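You operate a simulated robot arm through the tools that you are given. There is no shell and no other tool.

Carry out the task below with a simulated robot arm. There is one attempt and no reset: what you move stays moved.

Task
Lock the green hose on and pump the drip tub dry.
Fine: both levers, then open the line valve, then switch on; switch off at the end; leave the bleed cock shut.

It is judged by the outcome, as a careful person would: the job done as asked, and still so three seconds after it is handed in. It fails if anything else is knocked over, pushed out of place, dropped, spilled or broken.

Robot
A 6-joint arm with a two-finger parallel gripper, fixed in place. Base frame: the origin is on the floor under the middle of its stand, x ahead of it, y to its left, z up. Lengths are in mm, angles in degrees, forces in N, time in s.
With the tool pointing down near the work surface it reaches from about 360 to 860 mm from the base axis. Its first joint turns from -115.0 to 115.0 degrees. Payload 3.43 kg.
Tool frame: the origin (TCP) lies between the finger pads and is the grasp point; the fingertips stand 34 mm ahead of it; z points along the fingers, y is the line along which they close. Largest opening 128 mm; finger width 24, thickness 12; the body of the gripper, 48 by 130 mm, starts 96 mm behind the TCP.
Orientation is that of the tool frame in the base frame, as a unit quaternion [w, x, y, z]. With the fingers straight down and closing along the base's y, the tool's x points along the base's -x, its y along +y and its z along -z.

Tools
- The arm moves only by the tool nudge_tool. Its argument "moves" is a list of rows, each an object (a shift or turn left out is 0, a gripper value left out holds the last) with "gripper": the gripper command, from -1 (shut) to 1 (fully open), values between in proportion; "translation": the shift along the base's x, y, z in mm, a list of three; "dr": the turn, a rotation vector about the base's x, y, z in degrees, a list of three. In form: [{"gripper": gripper, "translation": [tx, ty, tz], "dr": [ax, ay, az]}, ...]. A call has 1 to 20 rows; each row is the pose to reach, as a shift and turn from the pose commanded when the call began. Each row takes 0.2 s and may step no farther than 50 mm and 8.6 degrees from the row before; otherwise, or with a gripper value out of range, the whole call is refused. A pose out of reach is approached as far as the arm can. The call stops where the force on the tool passes 90 N (or 10 N more than at its start, if that is more) or the arm is blocked; 0.2 s more then pass. Each finger travels about 108 mm/s and halts on what it meets, pressing with about 30 N; the grip force reading is that of the motor and also rises with nothing between the fingers. The clock runs only during rows and for 0.2 s after the last one: add rows that repeat a pose to give the fingers time. It gives the time, the measured TCP pose, the force on the tool (base axes), the opening and the grip force at its end, in the units of the frame above (readings bear some noise), with the torque about the TCP (base axes, N m) and any sound that the robot's microphone picked up.
- Cameras (640 x 400 px; columns grow to the right, rows downward): "scene" is fixed at [400.6, 499.8, 1613.1]; the picture's right is [-0.99, 0.13, 0.00], its down [0.06, 0.51, -0.86] and it looks along [-0.11, -0.85, -0.51] (base axes); focal length 328 px, centre (320, 200). "wrist" rides on the gripper at [76, -11, -160] in the tool frame; the picture's right is [0.15, 0.99, 0.00], its down [-0.88, 0.13, -0.46] and it looks along [-0.45, 0.07, 0.89] (tool axes); focal length 234 px, centre (320, 200). There is no depth. A picture from a camera that has moved, and an enlarged one, comes with that camera's place and axes in the base frame and with its lens.
- camera(camera): a new picture of that camera. It takes no simulated time.
- lift_body(by): moves the trunk up (or, below 0, down) by that many mm; the arm rides with it, the base frame stays. It gives what a move gives, with no picture.
- enlarge(camera, box): a new picture of the part [left, top, right, bottom] of that camera's present view, enlarged. It takes no simulated time.
- hand_in(): hands the job in; it is judged then, once.

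Places have to be worked out from the pictures, the camera data and where the tool is seen. Open the gripper and draw the arm clear of the work before you hand the job in, unless the task says otherwise.

The tools are called after ">>>" as name(argument=value, ...) on one line, values as JSON. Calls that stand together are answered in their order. nudge_tool: Moves the arm, as the interface text tells. Its arguments: {"type":"object","properties":{"moves":{"type":"array","items":{"type":"object","properties":{"gripper":{"type":"number"},"translation":{"type":"array","items":{"type":"number"}},"dr":{"type":"array","items":{"type":"number"}}}}}},"required":["moves"]} The other tools are called the same way: lift_body (by) moves the trunk up or down; camera (camera) takes a picture; enlarge (camera, box) takes an enlarged picture of a part of a camera's view; hand_in () hands the job in.

At the start:

```text
clock: 0.0
tcp_pos: [284.7, -368.4, 1252.4]
ee_rot: [0.0, 0.0, 1.0, 0.0]
ft_force: [0.6, -0.5, -0.1]
torque: [-0.02, -0.01, 0.02]
width: 127.9
gripper_force: 0.1
trunk travel left (down, up): [-675.0, 115.0]
```

scene: 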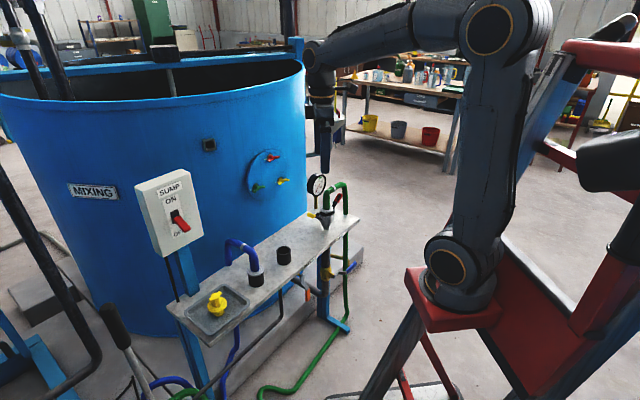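
wrist: 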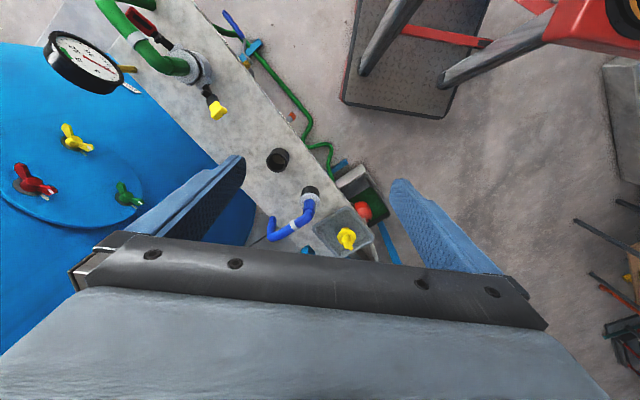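

I'll begin by looking closely at the work area before moving anything.

>>> enlarge(camera="scene", box=[120, 140, 380, 400])

>>> enlarge(camera="scene", box=[290, 160, 380, 290])

>>> enlarge(camera="wrist", box=[0, 0, 400, 260])

>>> enlarge(camera="wrist", box=[80, 0, 300, 140])

>>> enlarge(camera="scene", box=[130, 150, 310, 350])

```text
1.54 times, centred on (250, 270) of scene
camera zoom: at [400.6, 499.8, 1613.1], right [-0.99, 0.13, 0.0], down [0.06, 0.51, -0.86], along [-0.11, -0.85, -0.51], focal length 505 px, centre (428, 92)
```

zoom: 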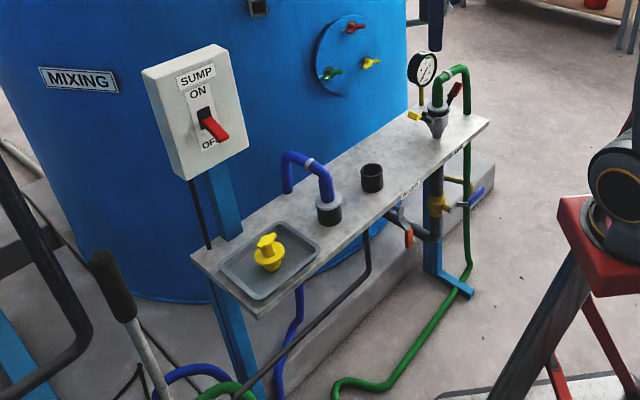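

```text
3.08 times, centred on (335, 225) of scene
camera zoom: at [400.6, 499.8, 1613.1], right [-0.99, 0.13, 0.0], down [0.06, 0.51, -0.86], along [-0.11, -0.85, -0.51], focal length 1011 px, centre (274, 123)
```

zoom: 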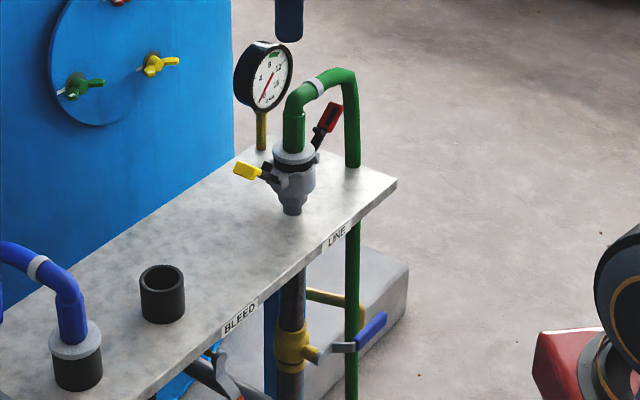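

```text
1.54 times, centred on (200, 130) of wrist
camera zoom: at [209.6, -381.2, 1412.7], right [-0.15, 0.99, 0.0], down [0.88, 0.13, 0.46], along [0.45, 0.07, -0.89], focal length 360 px, centre (505, 308)
```

zoom: 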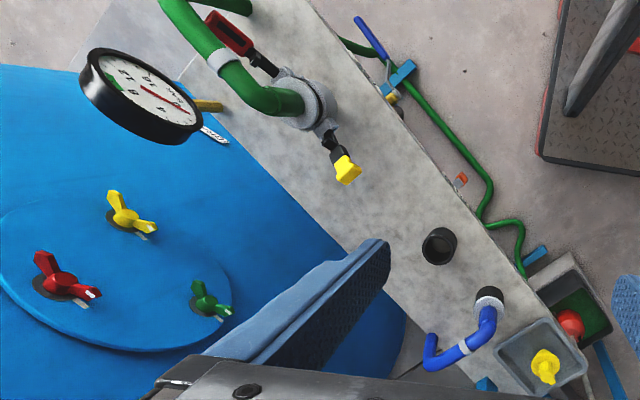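

```text
2.86 times, centred on (190, 70) of wrist
camera zoom: at [209.6, -381.2, 1412.7], right [-0.15, 0.99, 0.0], down [0.88, 0.13, 0.46], along [0.45, 0.07, -0.89], focal length 669 px, centre (691, 571)
```

zoom: 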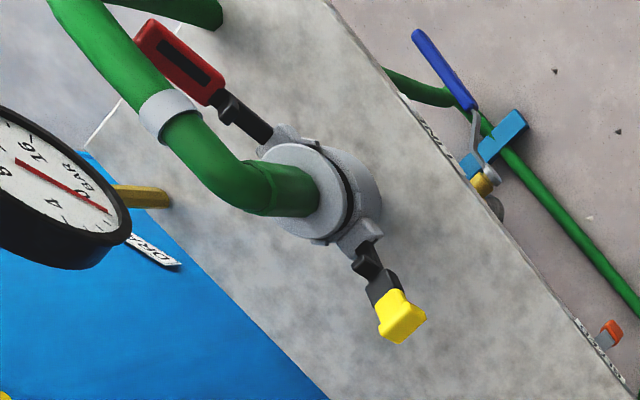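

```text
2.00 times, centred on (220, 250) of scene
camera zoom: at [400.6, 499.8, 1613.1], right [-0.99, 0.13, 0.0], down [0.06, 0.51, -0.86], along [-0.11, -0.85, -0.51], focal length 657 px, centre (520, 100)
```

zoom: 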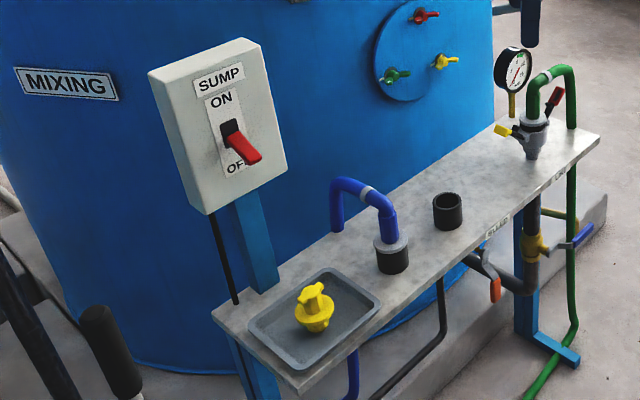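

The camlock coupler seems to sit near (225, -638, 878), with its two levers along the bench, which runs at about 45°. I'll yaw the tool -45° and come a bit closer so the wrist camera looks from the front of the bench.

>>> nudge_tool(moves=[{"translation": [-17, -10, -10], "dr": [0, 0, -7.5]}, {"translation": [-34, -20, -20], "dr": [0, 0, -15]}, {"translation": [-51, -30, -30], "dr": [0, 0, -22.5]}, {"translation": [-68, -40, -40], "dr": [0, 0, -30]}, {"translation": [-85, -50, -50], "dr": [0, 0, -37.5]}, {"translation": [-100, -60, -60], "dr": [0, 0, -45]}])

>>> camera(camera="wrist")

>>> camera(camera="scene")

```text
clock: 1.4
tcp_pos: [184.4, -429.1, 1192.3]
ee_rot: [0.0, 0.383, 0.924, 0.0]
ft_force: [0.4, -0.1, -0.1]
torque: [-0.03, 0.02, 0.0]
width: 128.3
gripper_force: 0.0
trunk travel left (down, up): [-675.0, 115.0]
```

```text
taken
camera wrist: at [123.8, -384.4, 1352.2], right [0.6, 0.8, 0.0], down [0.71, -0.53, 0.46], along [0.37, -0.27, -0.89], focal length 234 px, centre (320, 200)
```

wrist: 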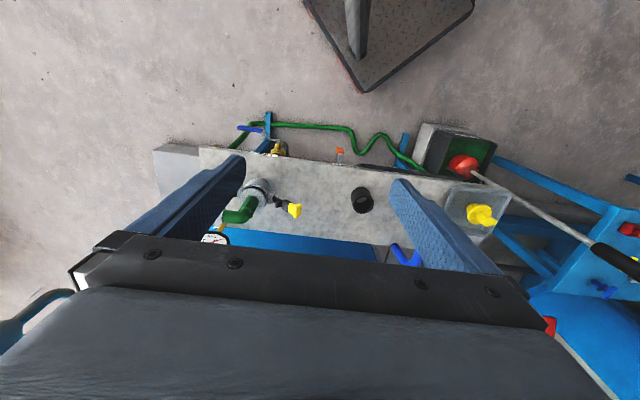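

```text
taken
```

scene: 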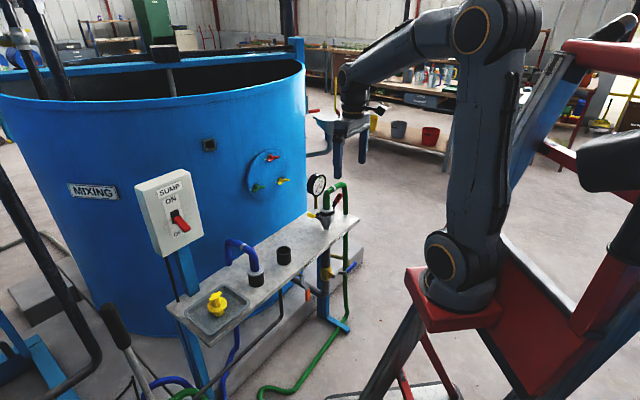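

The wrist view shows the drip tub (green inside, red float) on the floor beneath the tray end. I'll tilt the tool outward 45° and back off to get a near-horizontal view of the coupling and valve.

>>> nudge_tool(moves=[{"translation": [-18, -8, -31], "dr": [-4, -4, 0]}, {"translation": [-36, -16, -62], "dr": [-8, -8, 0]}, {"translation": [-54, -25, -93], "dr": [-12, -12, 0]}, {"translation": [-72, -33, -125], "dr": [-16, -16, 0]}, {"translation": [-90, -42, -156], "dr": [-20, -20, 0]}, {"translation": [-107, -50, -187], "dr": [-24, -24, 0]}, {"translation": [-125, -58, -218], "dr": [-28, -28, 0]}, {"translation": [-143, -67, -250], "dr": [-31.8, -31.8, 0]}])

>>> camera(camera="wrist")

>>> camera(camera="scene")

```text
clock: 3.2
tcp_pos: [42.8, -496.5, 941.4]
ee_rot: [0.353, 0.354, 0.854, -0.147]
ft_force: [0.9, 0.0, -0.1]
torque: [-0.01, 0.05, -0.03]
width: 127.8
gripper_force: 0.0
trunk travel left (down, up): [-675.0, 115.0]
```

```text
taken
camera wrist: at [-82.1, -386.9, 1002.1], right [0.63, 0.77, -0.1], down [0.3, -0.12, 0.94], along [0.72, -0.62, -0.31], focal length 234 px, centre (320, 200)
```

wrist: 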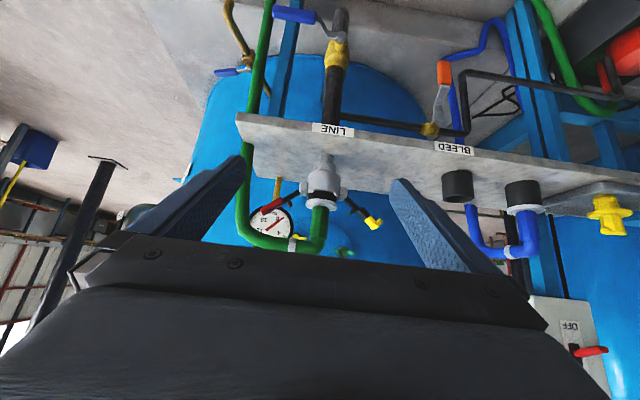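

```text
taken
```

scene: 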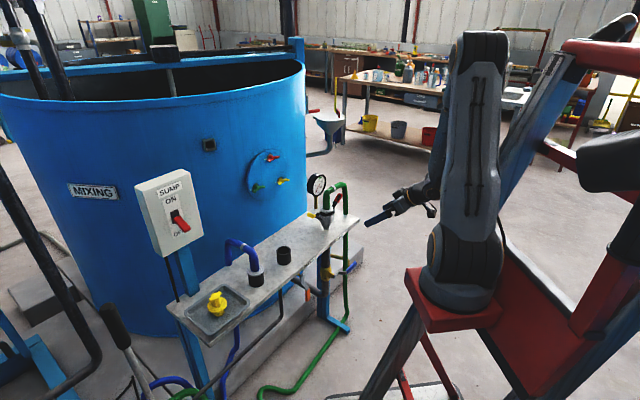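

Good side-on view (upside down). I'll enlarge the coupling, valves and other parts.

>>> enlarge(camera="wrist", box=[230, 110, 410, 260])

>>> enlarge(camera="wrist", box=[190, 0, 390, 130])

>>> enlarge(camera="wrist", box=[400, 0, 640, 160])

>>> enlarge(camera="wrist", box=[440, 150, 640, 400])

>>> enlarge(camera="scene", box=[290, 160, 370, 240])

```text
2.67 times, centred on (320, 185) of wrist
camera zoom: at [-82.1, -386.9, 1002.1], right [0.63, 0.77, -0.1], down [0.3, -0.12, 0.94], along [0.72, -0.62, -0.31], focal length 624 px, centre (320, 240)
```

zoom: 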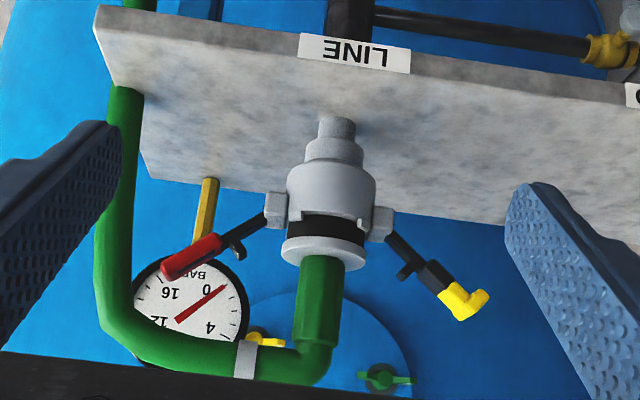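

```text
3.08 times, centred on (290, 65) of wrist
camera zoom: at [-82.1, -386.9, 1002.1], right [0.63, 0.77, -0.1], down [0.3, -0.12, 0.94], along [0.72, -0.62, -0.31], focal length 720 px, centre (412, 615)
```

zoom: 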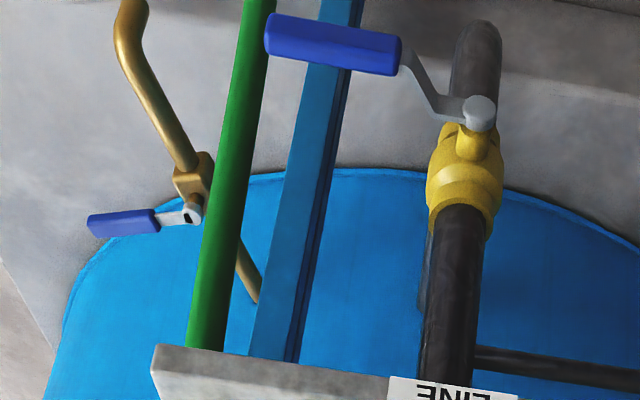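

```text
2.50 times, centred on (520, 80) of wrist
camera zoom: at [-82.1, -386.9, 1002.1], right [0.63, 0.77, -0.1], down [0.3, -0.12, 0.94], along [0.72, -0.62, -0.31], focal length 585 px, centre (-180, 500)
```

zoom: 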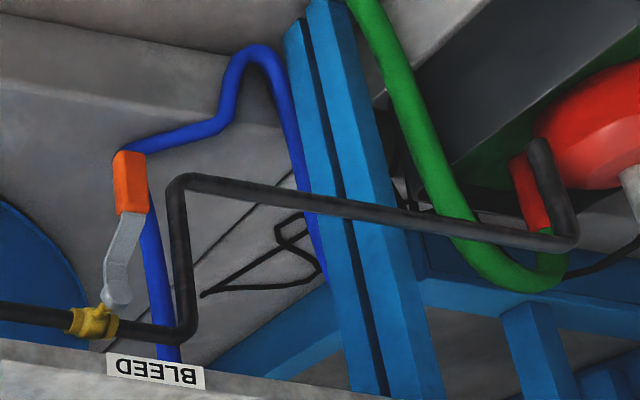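

```text
1.60 times, centred on (540, 275) of wrist
camera zoom: at [-82.1, -386.9, 1002.1], right [0.63, 0.77, -0.1], down [0.3, -0.12, 0.94], along [0.72, -0.62, -0.31], focal length 375 px, centre (-32, 80)
```

zoom: 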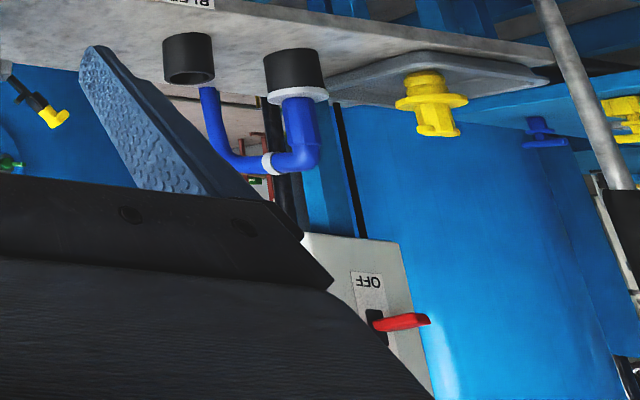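

```text
5.00 times, centred on (330, 200) of scene
camera zoom: at [400.6, 499.8, 1613.1], right [-0.99, 0.13, 0.0], down [0.06, 0.51, -0.86], along [-0.11, -0.85, -0.51], focal length 1643 px, centre (270, 200)
```

zoom: 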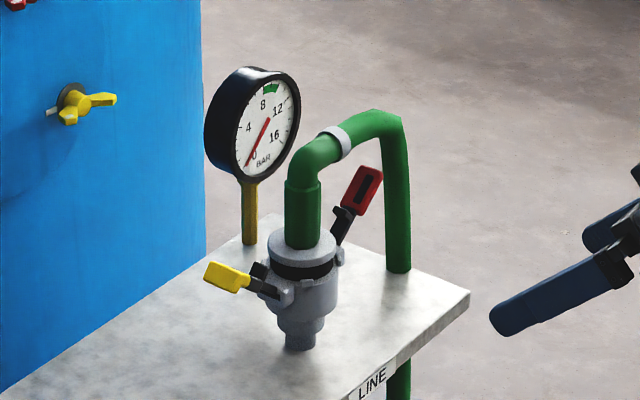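

The levers sit on ears of a fixed cup under the hose flange, and each has a small hook. I'll enlarge further to work out which way they lock, and to see the valve handle better.

>>> enlarge(camera="wrist", box=[270, 150, 380, 220])

>>> enlarge(camera="scene", box=[305, 185, 350, 235])

>>> enlarge(camera="scene", box=[300, 230, 370, 320])

>>> enlarge(camera="scene", box=[130, 165, 210, 265])

```text
5.71 times, centred on (325, 185) of wrist
camera zoom: at [-82.1, -386.9, 1002.1], right [0.63, 0.77, -0.1], down [0.3, -0.12, 0.94], along [0.72, -0.62, -0.31], focal length 1338 px, centre (291, 286)
```

zoom: 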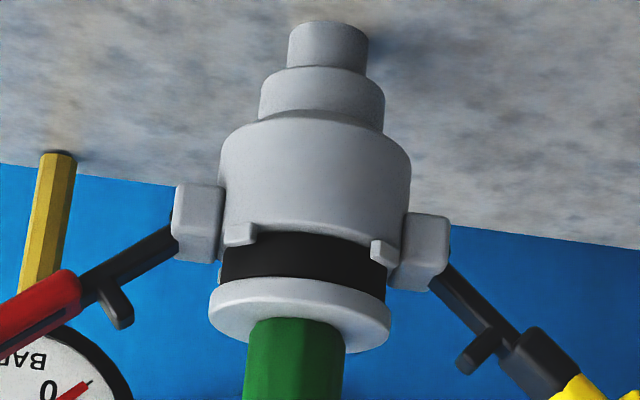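

```text
8.00 times, centred on (328, 210) of scene
camera zoom: at [400.6, 499.8, 1613.1], right [-0.99, 0.13, 0.0], down [0.06, 0.51, -0.86], along [-0.11, -0.85, -0.51], focal length 2628 px, centre (260, 120)
```

zoom: 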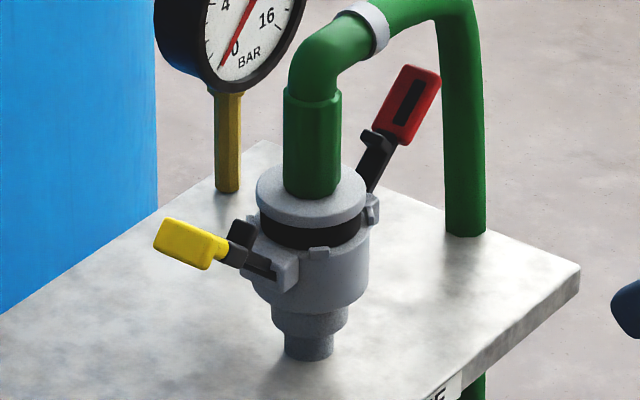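

```text
4.44 times, centred on (335, 275) of scene
camera zoom: at [400.6, 499.8, 1613.1], right [-0.99, 0.13, 0.0], down [0.06, 0.51, -0.86], along [-0.11, -0.85, -0.51], focal length 1460 px, centre (253, -133)
```

zoom: 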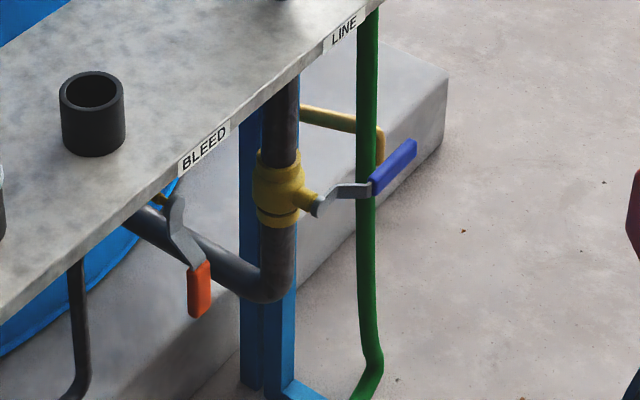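

```text
4.00 times, centred on (170, 215) of scene
camera zoom: at [400.6, 499.8, 1613.1], right [-0.99, 0.13, 0.0], down [0.06, 0.51, -0.86], along [-0.11, -0.85, -0.51], focal length 1314 px, centre (920, 140)
```

zoom: 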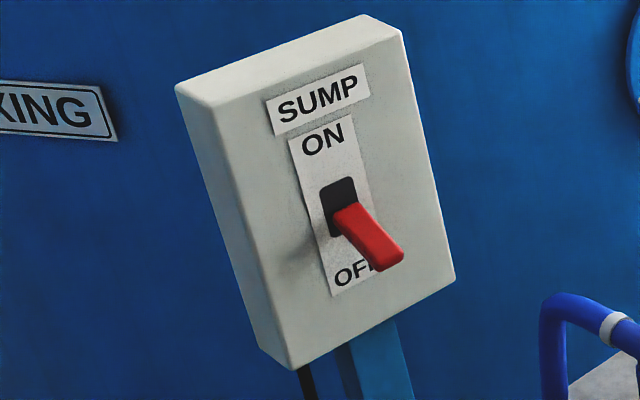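

The cup is fixed to the bench, with its lever pivots at about z≈857. Each lever's hook sits level with the top of the hose flange, so I judge that the levers swing up to vertical and hook over the flange. I'll close the gripper, flatten the tool to about 20° below horizontal and line up low beside the red lever for another look.

>>> nudge_tool(moves=[{"gripper": -1, "translation": [-10, -10, -20], "dr": [-3.5, -3.5, 0]}, {"translation": [-20, -20, -40], "dr": [-7, -7, 0]}, {"translation": [-30, -30, -60], "dr": [-10.5, -10.5, 0]}, {"translation": [-40, -40, -80], "dr": [-14, -14, 0]}, {"translation": [-49, -49, -100], "dr": [-17.7, -17.7, 0]}, {"translation": [-49, -49, -100], "dr": [-17.7, -17.7, 0]}])

>>> camera(camera="wrist")

>>> camera(camera="scene")

```text
clock: 4.6
tcp_pos: [21.7, -595.6, 861.2]
ee_rot: [0.531, 0.314, 0.757, -0.215]
ft_force: [-0.1, 0.2, 0.4]
torque: [-0.03, -0.02, 0.03]
width: 0.0
gripper_force: 30.2
out of reach, approached as far as the arm can: row 3, 4, 5, 6
trunk travel left (down, up): [-675.0, 115.0]
```

```text
taken
camera wrist: at [-110.0, -480.2, 845.2], right [0.66, 0.74, -0.13], down [0.0, 0.18, 0.98], along [0.75, -0.65, 0.12], focal length 234 px, centre (320, 200)
```

wrist: 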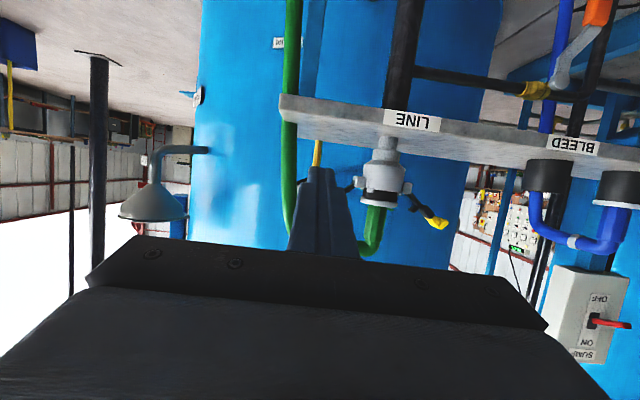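

```text
taken
```

scene: 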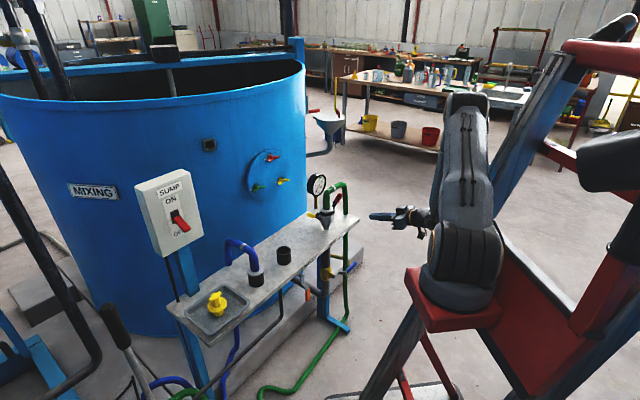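

The tool is now at about 436 mm along the outward axis and well aligned. I'll enlarge the view to check lever and finger alignment.

>>> enlarge(camera="wrist", box=[270, 80, 470, 270])

>>> enlarge(camera="scene", box=[290, 165, 450, 265])

>>> enlarge(camera="wrist", box=[500, 150, 640, 380])

```text
2.11 times, centred on (370, 175) of wrist
camera zoom: at [-110.0, -480.2, 845.2], right [0.66, 0.74, -0.13], down [0.0, 0.18, 0.98], along [0.75, -0.65, 0.12], focal length 493 px, centre (215, 253)
```

zoom: 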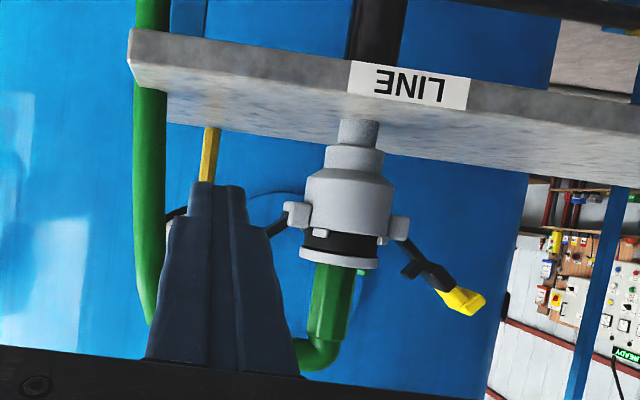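

```text
4.00 times, centred on (370, 215) of scene
camera zoom: at [400.6, 499.8, 1613.1], right [-0.99, 0.13, 0.0], down [0.06, 0.51, -0.86], along [-0.11, -0.85, -0.51], focal length 1314 px, centre (120, 140)
```

zoom: 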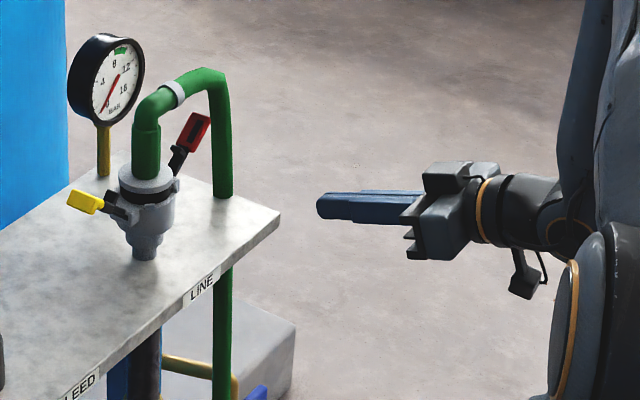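

```text
1.74 times, centred on (570, 265) of wrist
camera zoom: at [-110.0, -480.2, 845.2], right [0.66, 0.74, -0.13], down [0.0, 0.18, 0.98], along [0.75, -0.65, 0.12], focal length 407 px, centre (-115, 87)
```

zoom: 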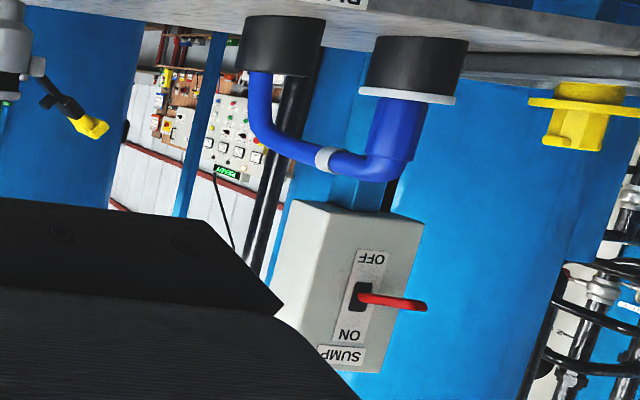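

The coupling axis is at along-bench a≈-300, outward b≈610, and the bench top is z≈785. I'll make a small advance first to see whether the commanded pose matches the measured one after the out-of-reach note.

>>> nudge_tool(moves=[{"translation": [27.5, -15, -10]}, {"translation": [55, -30, -20]}, {"translation": [55, -30, -20]}])

```text
clock: 5.4
tcp_pos: [77.1, -627.0, 842.3]
ee_rot: [0.531, 0.314, 0.757, -0.215]
ft_force: [0.3, 0.5, -0.1]
torque: [-0.01, 0.01, 0.02]
width: 0.0
gripper_force: 29.8
trunk travel left (down, up): [-675.0, 115.0]
```

The commanded pose tracks the measured one. Next I advance outward under the red lever.

>>> nudge_tool(moves=[{"translation": [26, -26, -1]}, {"translation": [52, -52, -1]}, {"translation": [78, -78, -2]}])

>>> camera(camera="scene")

>>> enlarge(camera="scene", box=[290, 160, 390, 240])

>>> camera(camera="wrist")

```text
clock: 6.2
tcp_pos: [155.6, -703.0, 840.5]
ee_rot: [0.53, 0.314, 0.757, -0.22]
ft_force: [0.1, -0.5, 0.5]
torque: [-0.02, 0.0, 0.01]
width: 0.1
gripper_force: 30.2
trunk travel left (down, up): [-675.0, 115.0]
```

```text
taken
```

scene: 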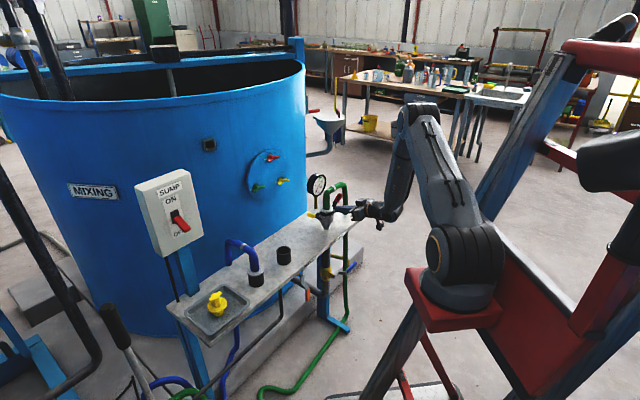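

```text
5.00 times, centred on (340, 200) of scene
camera zoom: at [400.6, 499.8, 1613.1], right [-0.99, 0.13, 0.0], down [0.06, 0.51, -0.86], along [-0.11, -0.85, -0.51], focal length 1643 px, centre (220, 200)
```

zoom: 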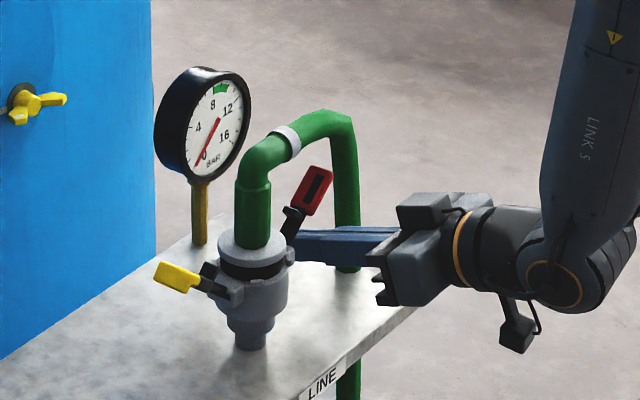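

```text
taken
camera wrist: at [23.8, -587.1, 824.4], right [0.66, 0.73, -0.14], down [0.0, 0.18, 0.98], along [0.75, -0.65, 0.12], focal length 234 px, centre (320, 200)
```

wrist: 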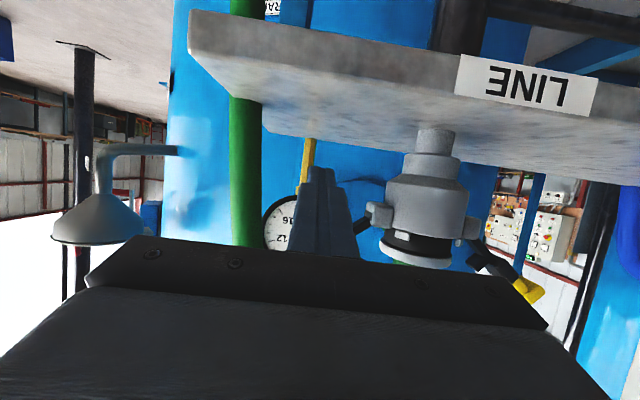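

The closed fingers are under the red lever, clear of the hose leg. I'll lift gently to make contact.

>>> nudge_tool(moves=[{"translation": [0, 0, 8]}, {"translation": [0, 0, 16]}, {"translation": [0, 0, 24]}, {"translation": [2, 2, 32]}])

>>> enlarge(camera="scene", box=[290, 160, 390, 240])

```text
clock: 7.2
tcp_pos: [157.4, -700.9, 872.4]
ee_rot: [0.53, 0.314, 0.757, -0.22]
ft_force: [-1.5, 1.5, -2.1]
torque: [-0.03, 0.01, 0.02]
width: 0.0
gripper_force: 29.5
trunk travel left (down, up): [-675.0, 115.0]
```

```text
5.00 times, centred on (340, 200) of scene
camera zoom: at [400.6, 499.8, 1613.1], right [-0.99, 0.13, 0.0], down [0.06, 0.51, -0.86], along [-0.11, -0.85, -0.51], focal length 1643 px, centre (220, 200)
```

zoom: 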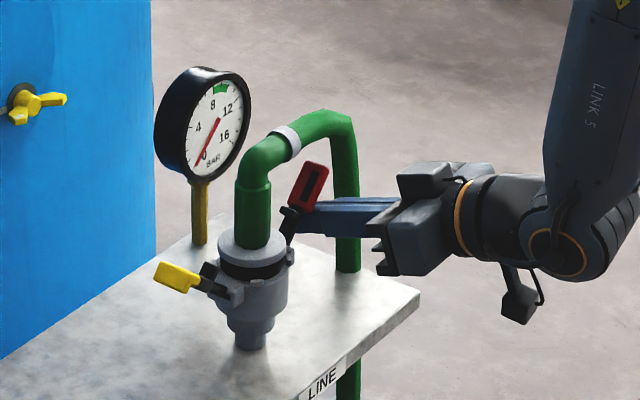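

The red lever moves up freely with only a few newtons. I continue along its arc.

>>> nudge_tool(moves=[{"translation": [3, 3, 6]}, {"translation": [5.7, 5.7, 12.5]}, {"translation": [9.2, 9.2, 18.5]}, {"translation": [13.4, 13.4, 23.5]}])

>>> enlarge(camera="scene", box=[290, 160, 390, 240])

>>> enlarge(camera="wrist", box=[260, 110, 500, 270])

```text
clock: 8.2
tcp_pos: [171.0, -687.0, 895.1]
ee_rot: [0.531, 0.312, 0.757, -0.22]
ft_force: [0.0, -0.6, -0.9]
torque: [0.02, 0.0, -0.01]
width: 0.0
gripper_force: 30.5
trunk travel left (down, up): [-675.0, 115.0]
```

```text
5.00 times, centred on (340, 200) of scene
camera zoom: at [400.6, 499.8, 1613.1], right [-0.99, 0.13, 0.0], down [0.06, 0.51, -0.86], along [-0.11, -0.85, -0.51], focal length 1643 px, centre (220, 200)
```

zoom: 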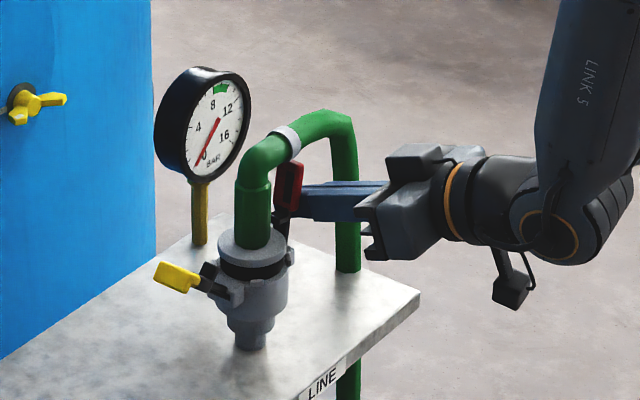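

```text
2.50 times, centred on (380, 190) of wrist
camera zoom: at [38.8, -572.0, 879.8], right [0.66, 0.74, -0.14], down [0.0, 0.18, 0.98], along [0.75, -0.65, 0.12], focal length 585 px, centre (170, 225)
```

zoom: 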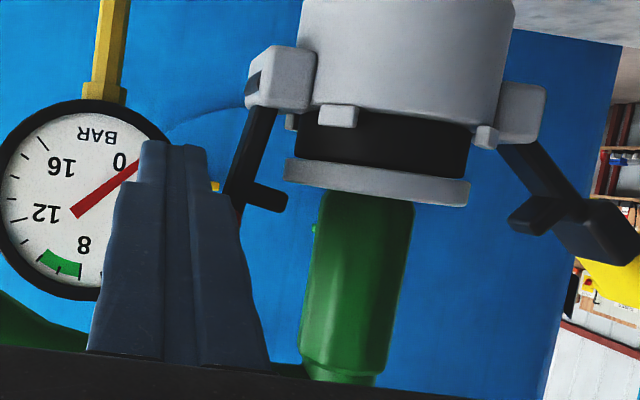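

That confirms it: the hook is about to swing over the flange top. I keep pushing inward in small steps.

>>> nudge_tool(moves=[{"translation": [2.8, 2.8, 2]}, {"translation": [5.6, 5.6, 4]}, {"translation": [8.4, 8.4, 5]}, {"translation": [11.2, 11.2, 5]}])

>>> enlarge(camera="wrist", box=[260, 110, 500, 270])

>>> enlarge(camera="scene", box=[290, 160, 390, 240])

```text
clock: 9.2
tcp_pos: [177.2, -679.4, 899.4]
ee_rot: [0.529, 0.316, 0.755, -0.222]
ft_force: [-19.9, -28.3, -11.9]
torque: [0.01, 0.19, -0.41]
width: 0.0
gripper_force: 30.1
trunk travel left (down, up): [-675.0, 115.0]
```

```text
2.50 times, centred on (380, 190) of wrist
camera zoom: at [47.1, -562.8, 884.2], right [0.67, 0.73, -0.14], down [0.0, 0.18, 0.98], along [0.74, -0.66, 0.12], focal length 585 px, centre (170, 225)
```

zoom: 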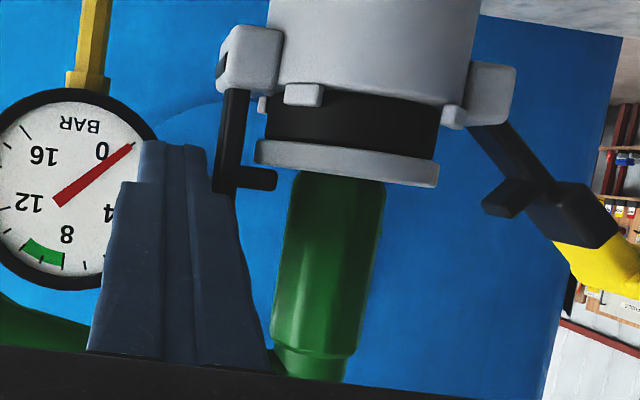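

```text
5.00 times, centred on (340, 200) of scene
camera zoom: at [400.6, 499.8, 1613.1], right [-0.99, 0.13, 0.0], down [0.06, 0.51, -0.86], along [-0.11, -0.85, -0.51], focal length 1643 px, centre (220, 200)
```

zoom: 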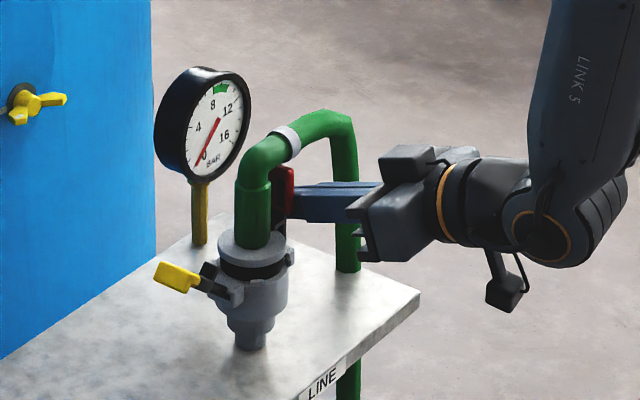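

The red lever is vertical with its hook over the flange, at about 35 N of resistance. I'll push a little more to feel for a stop or a click.

>>> nudge_tool(moves=[{"translation": [1.5, 1.5, 0]}, {"translation": [3, 3, 0]}])

>>> enlarge(camera="wrist", box=[260, 110, 500, 270])

```text
clock: 9.8
tcp_pos: [177.8, -679.3, 900.1]
ee_rot: [0.529, 0.32, 0.754, -0.223]
ft_force: [-47.5, -44.5, -8.2]
torque: [-0.09, 0.24, -0.59]
width: 0.0
gripper_force: 29.0
trunk travel left (down, up): [-675.0, 115.0]
```

```text
2.50 times, centred on (380, 190) of wrist
camera zoom: at [48.2, -561.4, 884.2], right [0.67, 0.73, -0.14], down [0.0, 0.18, 0.98], along [0.74, -0.66, 0.12], focal length 585 px, centre (170, 225)
```

zoom: 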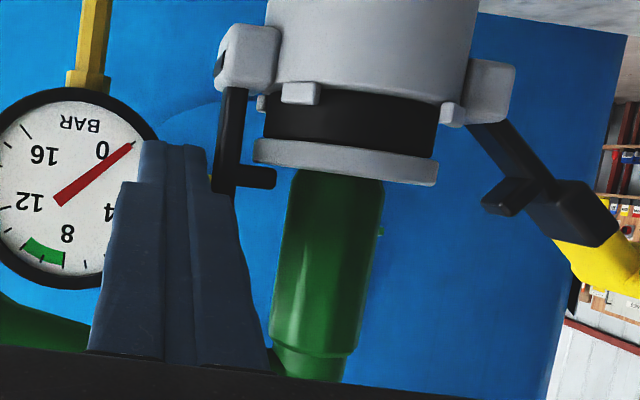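

The lever is against a hard stop and vertical. I back off sideways and check that it stays there.

>>> nudge_tool(moves=[{"translation": [-7, -7, -2]}, {"translation": [-17, -17, -5]}, {"translation": [-17, -17, -5]}])

>>> enlarge(camera="wrist", box=[260, 110, 500, 270])

>>> enlarge(camera="scene", box=[300, 170, 360, 230])

```text
clock: 10.6
tcp_pos: [166.6, -689.8, 896.5]
ee_rot: [0.529, 0.314, 0.757, -0.219]
ft_force: [0.0, 0.8, 0.3]
torque: [0.01, 0.04, 0.02]
width: 0.0
gripper_force: 30.1
trunk travel left (down, up): [-675.0, 115.0]
```

```text
2.50 times, centred on (380, 190) of wrist
camera zoom: at [35.3, -573.8, 879.3], right [0.66, 0.74, -0.14], down [0.0, 0.18, 0.98], along [0.75, -0.65, 0.12], focal length 585 px, centre (170, 225)
```

zoom: 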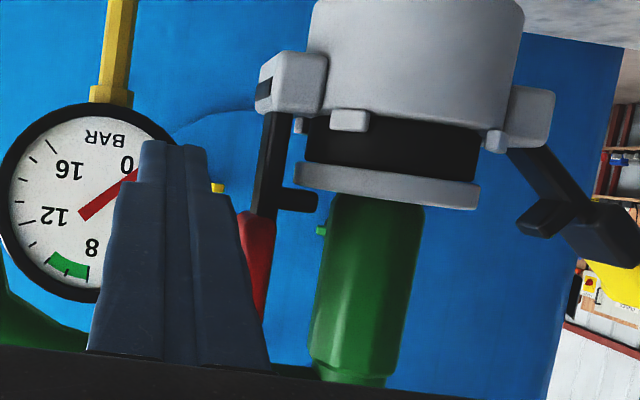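

```text
6.67 times, centred on (330, 200) of scene
camera zoom: at [400.6, 499.8, 1613.1], right [-0.99, 0.13, 0.0], down [0.06, 0.51, -0.86], along [-0.11, -0.85, -0.51], focal length 2190 px, centre (253, 200)
```

zoom: 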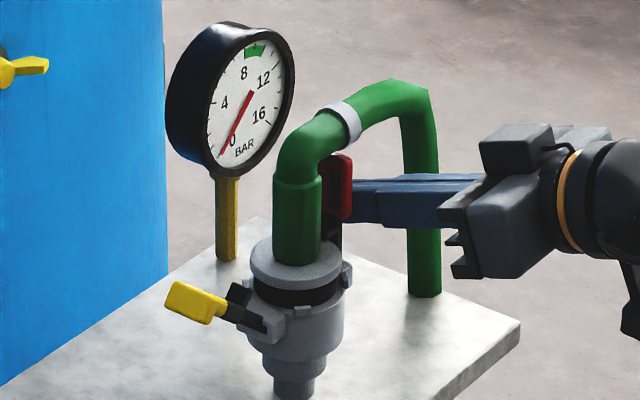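

The red lever stays locked upright. I'll retreat, shift along the bench to the yellow lever's side and drop to its underside height.

>>> nudge_tool(moves=[{"translation": [-32, 32, 0]}, {"translation": [-64, 64, 0]}, {"translation": [-96, 96, 0]}, {"translation": [-68, 124, -14]}, {"translation": [-40, 152, -28]}, {"translation": [-12, 180, -40]}, {"translation": [20, 212, -54]}, {"translation": [20, 212, -54]}])

>>> camera(camera="wrist")

>>> enlarge(camera="scene", box=[280, 150, 400, 250])

```text
clock: 12.4
tcp_pos: [178.1, -565.1, 901.2]
ee_rot: [0.532, 0.326, 0.76, -0.182]
ft_force: [0.2, 0.3, -0.4]
torque: [-0.03, -0.01, 0.02]
width: 0.0
gripper_force: 29.9
out of reach, approached as far as the arm can: row 4, 5, 6, 7, 8
trunk travel left (down, up): [-675.0, 115.0]
```

```text
taken
camera wrist: at [45.0, -451.6, 889.5], right [0.65, 0.76, -0.07], down [-0.03, 0.11, 0.99], along [0.76, -0.64, 0.1], focal length 234 px, centre (320, 200)
```

wrist: 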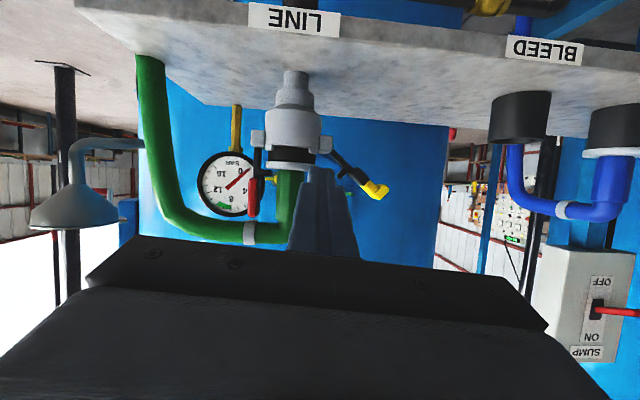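

```text
4.00 times, centred on (340, 200) of scene
camera zoom: at [400.6, 499.8, 1613.1], right [-0.99, 0.13, 0.0], down [0.06, 0.51, -0.86], along [-0.11, -0.85, -0.51], focal length 1314 px, centre (240, 200)
```

zoom: 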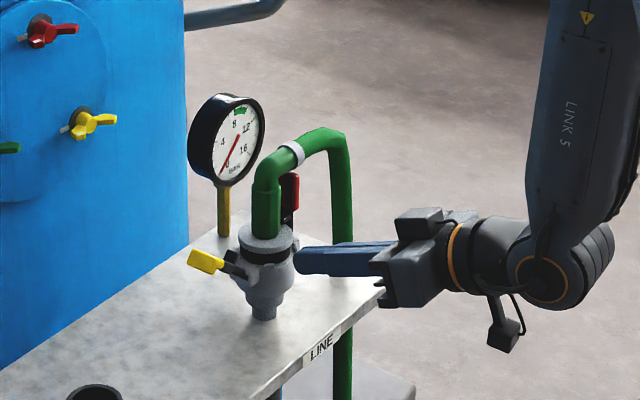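

With the tool this flat the arm can't retreat further towards its base, so the pose was clamped; nothing was touched and force is about 0. I'll reduce the tilt to about 50° down, straighten the small roll and yaw error, and shift past the yellow lever's outer end.

>>> nudge_tool(moves=[{"translation": [5, 5, 5], "dr": [3.8, 5.6, -0.4]}, {"translation": [10, 10, 8], "dr": [7.6, 11.3, -0.9]}, {"translation": [25, 22, 5], "dr": [11.3, 16.9, -1.3]}, {"translation": [52, 48, -5], "dr": [11.3, 16.9, -1.3]}, {"translation": [80, 74, -20], "dr": [11.3, 16.9, -1.3]}, {"translation": [80, 74, -20], "dr": [11.3, 16.9, -1.3]}])

>>> camera(camera="wrist")

>>> enlarge(camera="scene", box=[280, 150, 400, 250])

```text
clock: 13.8
tcp_pos: [259.7, -503.8, 891.3]
ee_rot: [0.378, 0.358, 0.841, -0.15]
ft_force: [0.1, 0.2, 0.1]
torque: [0.01, -0.04, -0.03]
width: 0.3
gripper_force: 29.7
out of reach, approached as far as the arm can: row 5, 6
trunk travel left (down, up): [-675.0, 115.0]
```

```text
taken
camera wrist: at [132.2, -391.4, 942.3], right [0.64, 0.76, -0.09], down [0.26, -0.1, 0.96], along [0.73, -0.64, -0.26], focal length 234 px, centre (320, 200)
```

wrist: 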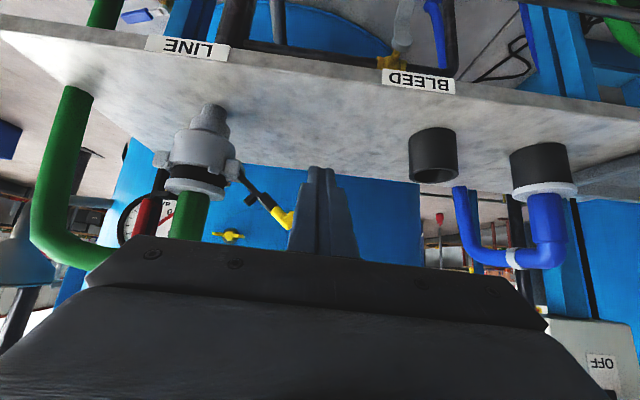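

```text
4.00 times, centred on (340, 200) of scene
camera zoom: at [400.6, 499.8, 1613.1], right [-0.99, 0.13, 0.0], down [0.06, 0.51, -0.86], along [-0.11, -0.85, -0.51], focal length 1314 px, centre (240, 200)
```

zoom: 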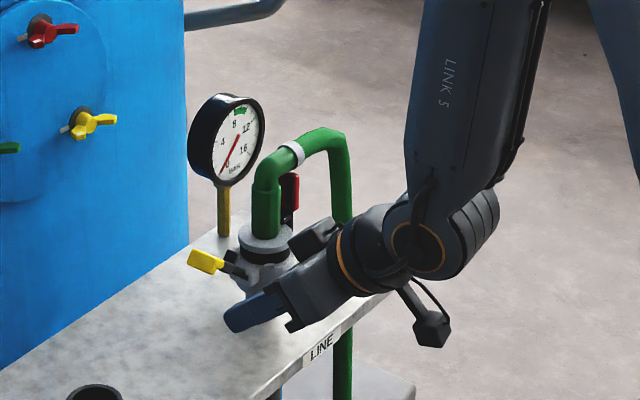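

The tool is now at a≈-173, just outside the yellow lever's tip. I'll advance outward and down beside the tip, staying clear of it.

>>> nudge_tool(moves=[{"translation": [18, 0, -15]}, {"translation": [37, -20, -32]}, {"translation": [56, -39, -49]}, {"translation": [56, -39, -49]}])

>>> camera(camera="wrist")

>>> enlarge(camera="scene", box=[280, 150, 400, 250])

```text
clock: 14.8
tcp_pos: [316.3, -547.6, 847.6]
ee_rot: [0.379, 0.356, 0.841, -0.151]
ft_force: [0.0, -0.7, 0.0]
torque: [0.01, 0.01, 0.01]
width: 0.1
gripper_force: 29.7
out of reach, approached as far as the arm can: row 1, 2, 3, 4
trunk travel left (down, up): [-675.0, 115.0]
```

```text
taken
camera wrist: at [189.7, -436.3, 898.0], right [0.64, 0.76, -0.1], down [0.26, -0.09, 0.96], along [0.72, -0.64, -0.26], focal length 234 px, centre (320, 200)
```

wrist: 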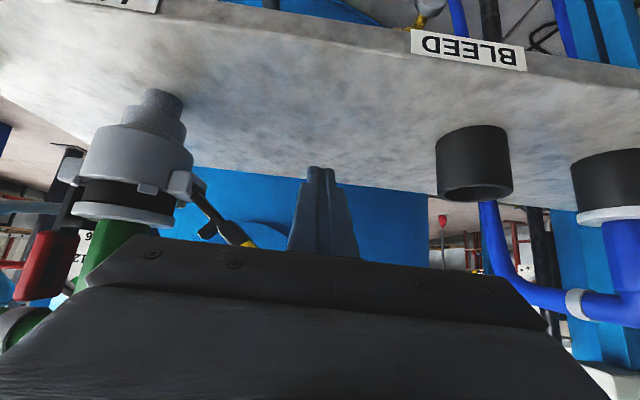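

```text
4.00 times, centred on (340, 200) of scene
camera zoom: at [400.6, 499.8, 1613.1], right [-0.99, 0.13, 0.0], down [0.06, 0.51, -0.86], along [-0.11, -0.85, -0.51], focal length 1314 px, centre (240, 200)
```

zoom: 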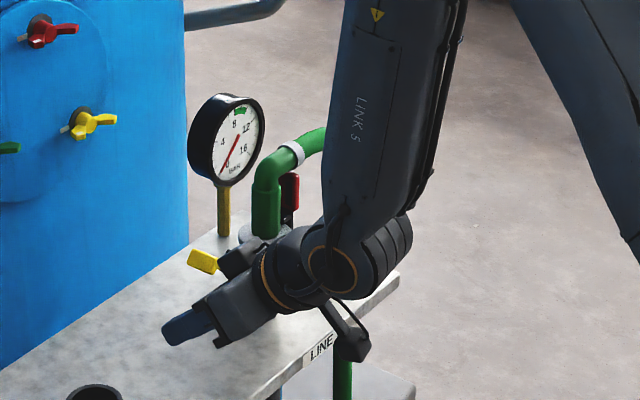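

The fingers are just outside and below the yellow lever tip (a≈-164, z≈848). I'll slide in under the lever, slightly lower.

>>> nudge_tool(moves=[{"translation": [-10, -10, -6]}, {"translation": [-20, -20, -10]}, {"translation": [-31, -31, -10]}, {"translation": [-31, -31, -10]}])

>>> enlarge(camera="wrist", box=[80, 60, 400, 260])

>>> enlarge(camera="scene", box=[280, 170, 380, 250])

```text
clock: 15.8
tcp_pos: [284.8, -580.4, 838.2]
ee_rot: [0.379, 0.354, 0.841, -0.159]
ft_force: [0.6, 1.0, -1.3]
torque: [0.03, -0.02, 0.04]
width: 0.0
gripper_force: 30.2
trunk travel left (down, up): [-675.0, 115.0]
```

```text
2.00 times, centred on (240, 160) of wrist
camera zoom: at [158.9, -466.7, 887.4], right [0.64, 0.76, -0.11], down [0.26, -0.08, 0.96], along [0.72, -0.64, -0.25], focal length 468 px, centre (480, 280)
```

zoom: 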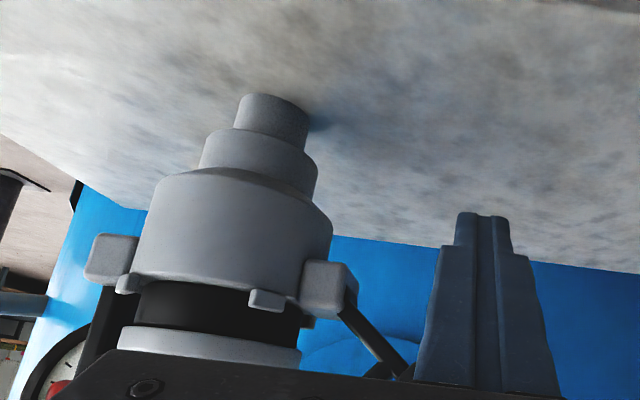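

```text
5.00 times, centred on (330, 210) of scene
camera zoom: at [400.6, 499.8, 1613.1], right [-0.99, 0.13, 0.0], down [0.06, 0.51, -0.86], along [-0.11, -0.85, -0.51], focal length 1643 px, centre (270, 150)
```

zoom: 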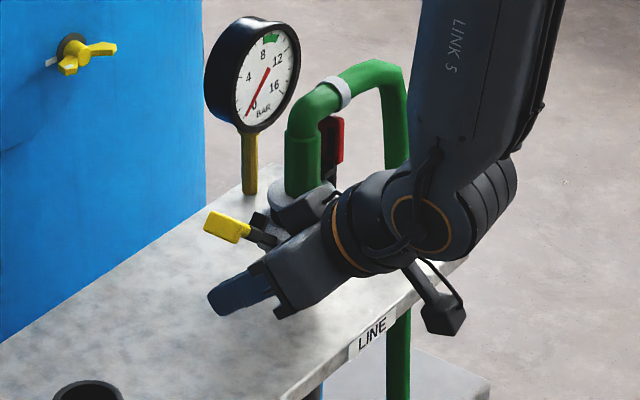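

The fingers are under the yellow lever. I'll lift along its arc.

>>> nudge_tool(moves=[{"translation": [-0.7, -0.7, 8]}, {"translation": [-1.4, -1.4, 16]}, {"translation": [-2.5, -2.5, 24]}, {"translation": [-4, -4, 31]}, {"translation": [-6.5, -6.5, 38]}])

>>> enlarge(camera="wrist", box=[80, 60, 400, 260])

>>> enlarge(camera="scene", box=[280, 170, 380, 250])

```text
clock: 17.0
tcp_pos: [279.2, -585.8, 875.8]
ee_rot: [0.378, 0.355, 0.84, -0.158]
ft_force: [0.3, 2.6, -1.0]
torque: [-0.07, -0.02, -0.04]
width: 0.0
gripper_force: 29.7
trunk travel left (down, up): [-675.0, 115.0]
```

```text
2.00 times, centred on (240, 160) of wrist
camera zoom: at [153.1, -472.6, 926.0], right [0.64, 0.76, -0.11], down [0.26, -0.08, 0.96], along [0.72, -0.64, -0.25], focal length 468 px, centre (480, 280)
```

zoom: 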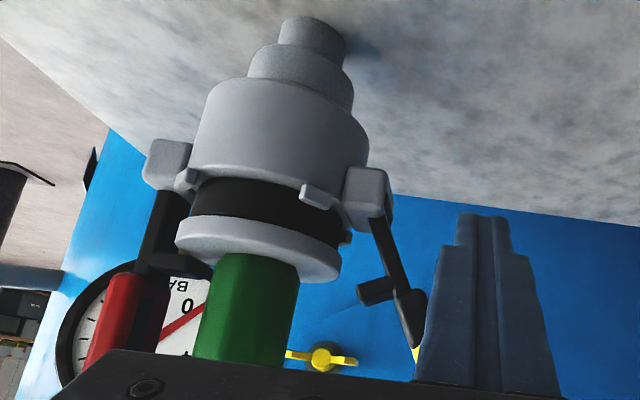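

```text
5.00 times, centred on (330, 210) of scene
camera zoom: at [400.6, 499.8, 1613.1], right [-0.99, 0.13, 0.0], down [0.06, 0.51, -0.86], along [-0.11, -0.85, -0.51], focal length 1643 px, centre (270, 150)
```

zoom: 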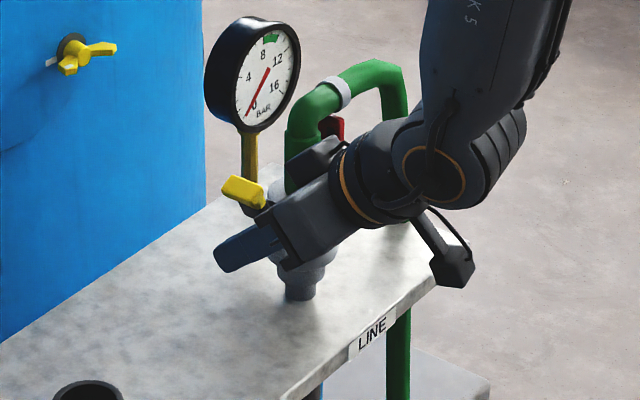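

The yellow lever is following, now about 65°. I continue inward to its stop.

>>> nudge_tool(moves=[{"translation": [-4.2, -4.2, 6]}, {"translation": [-8.5, -8.5, 11]}, {"translation": [-12.7, -12.7, 15]}, {"translation": [-16, -16, 17]}])

>>> enlarge(camera="wrist", box=[80, 60, 400, 260])

>>> enlarge(camera="scene", box=[280, 170, 380, 250])

```text
clock: 18.0
tcp_pos: [262.8, -599.8, 893.1]
ee_rot: [0.378, 0.354, 0.841, -0.158]
ft_force: [5.8, 3.7, -2.6]
torque: [-0.03, 0.08, -0.01]
width: 0.0
gripper_force: 30.1
trunk travel left (down, up): [-675.0, 115.0]
```

```text
2.00 times, centred on (240, 160) of wrist
camera zoom: at [137.3, -488.3, 942.2], right [0.64, 0.76, -0.11], down [0.26, -0.08, 0.96], along [0.72, -0.64, -0.25], focal length 468 px, centre (480, 280)
```

zoom: 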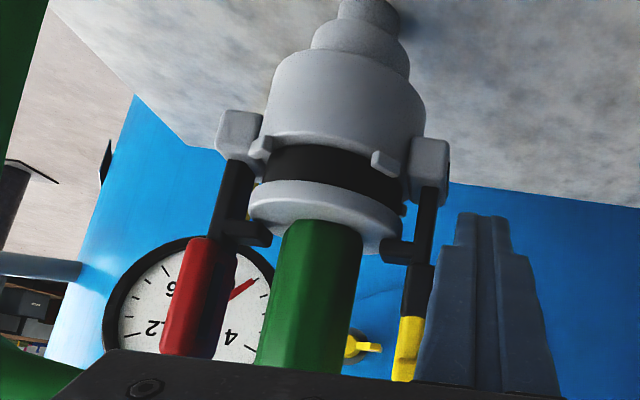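

```text
5.00 times, centred on (330, 210) of scene
camera zoom: at [400.6, 499.8, 1613.1], right [-0.99, 0.13, 0.0], down [0.06, 0.51, -0.86], along [-0.11, -0.85, -0.51], focal length 1643 px, centre (270, 150)
```

zoom: 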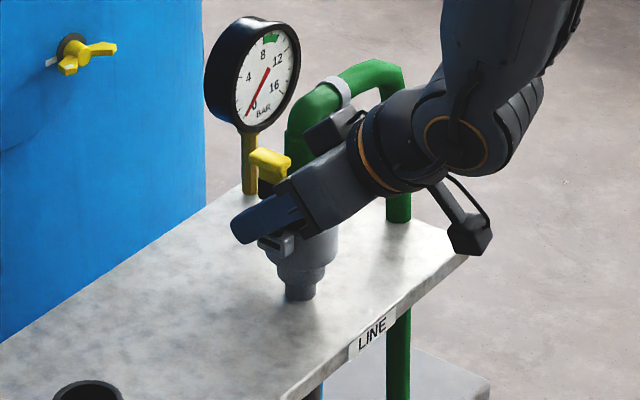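

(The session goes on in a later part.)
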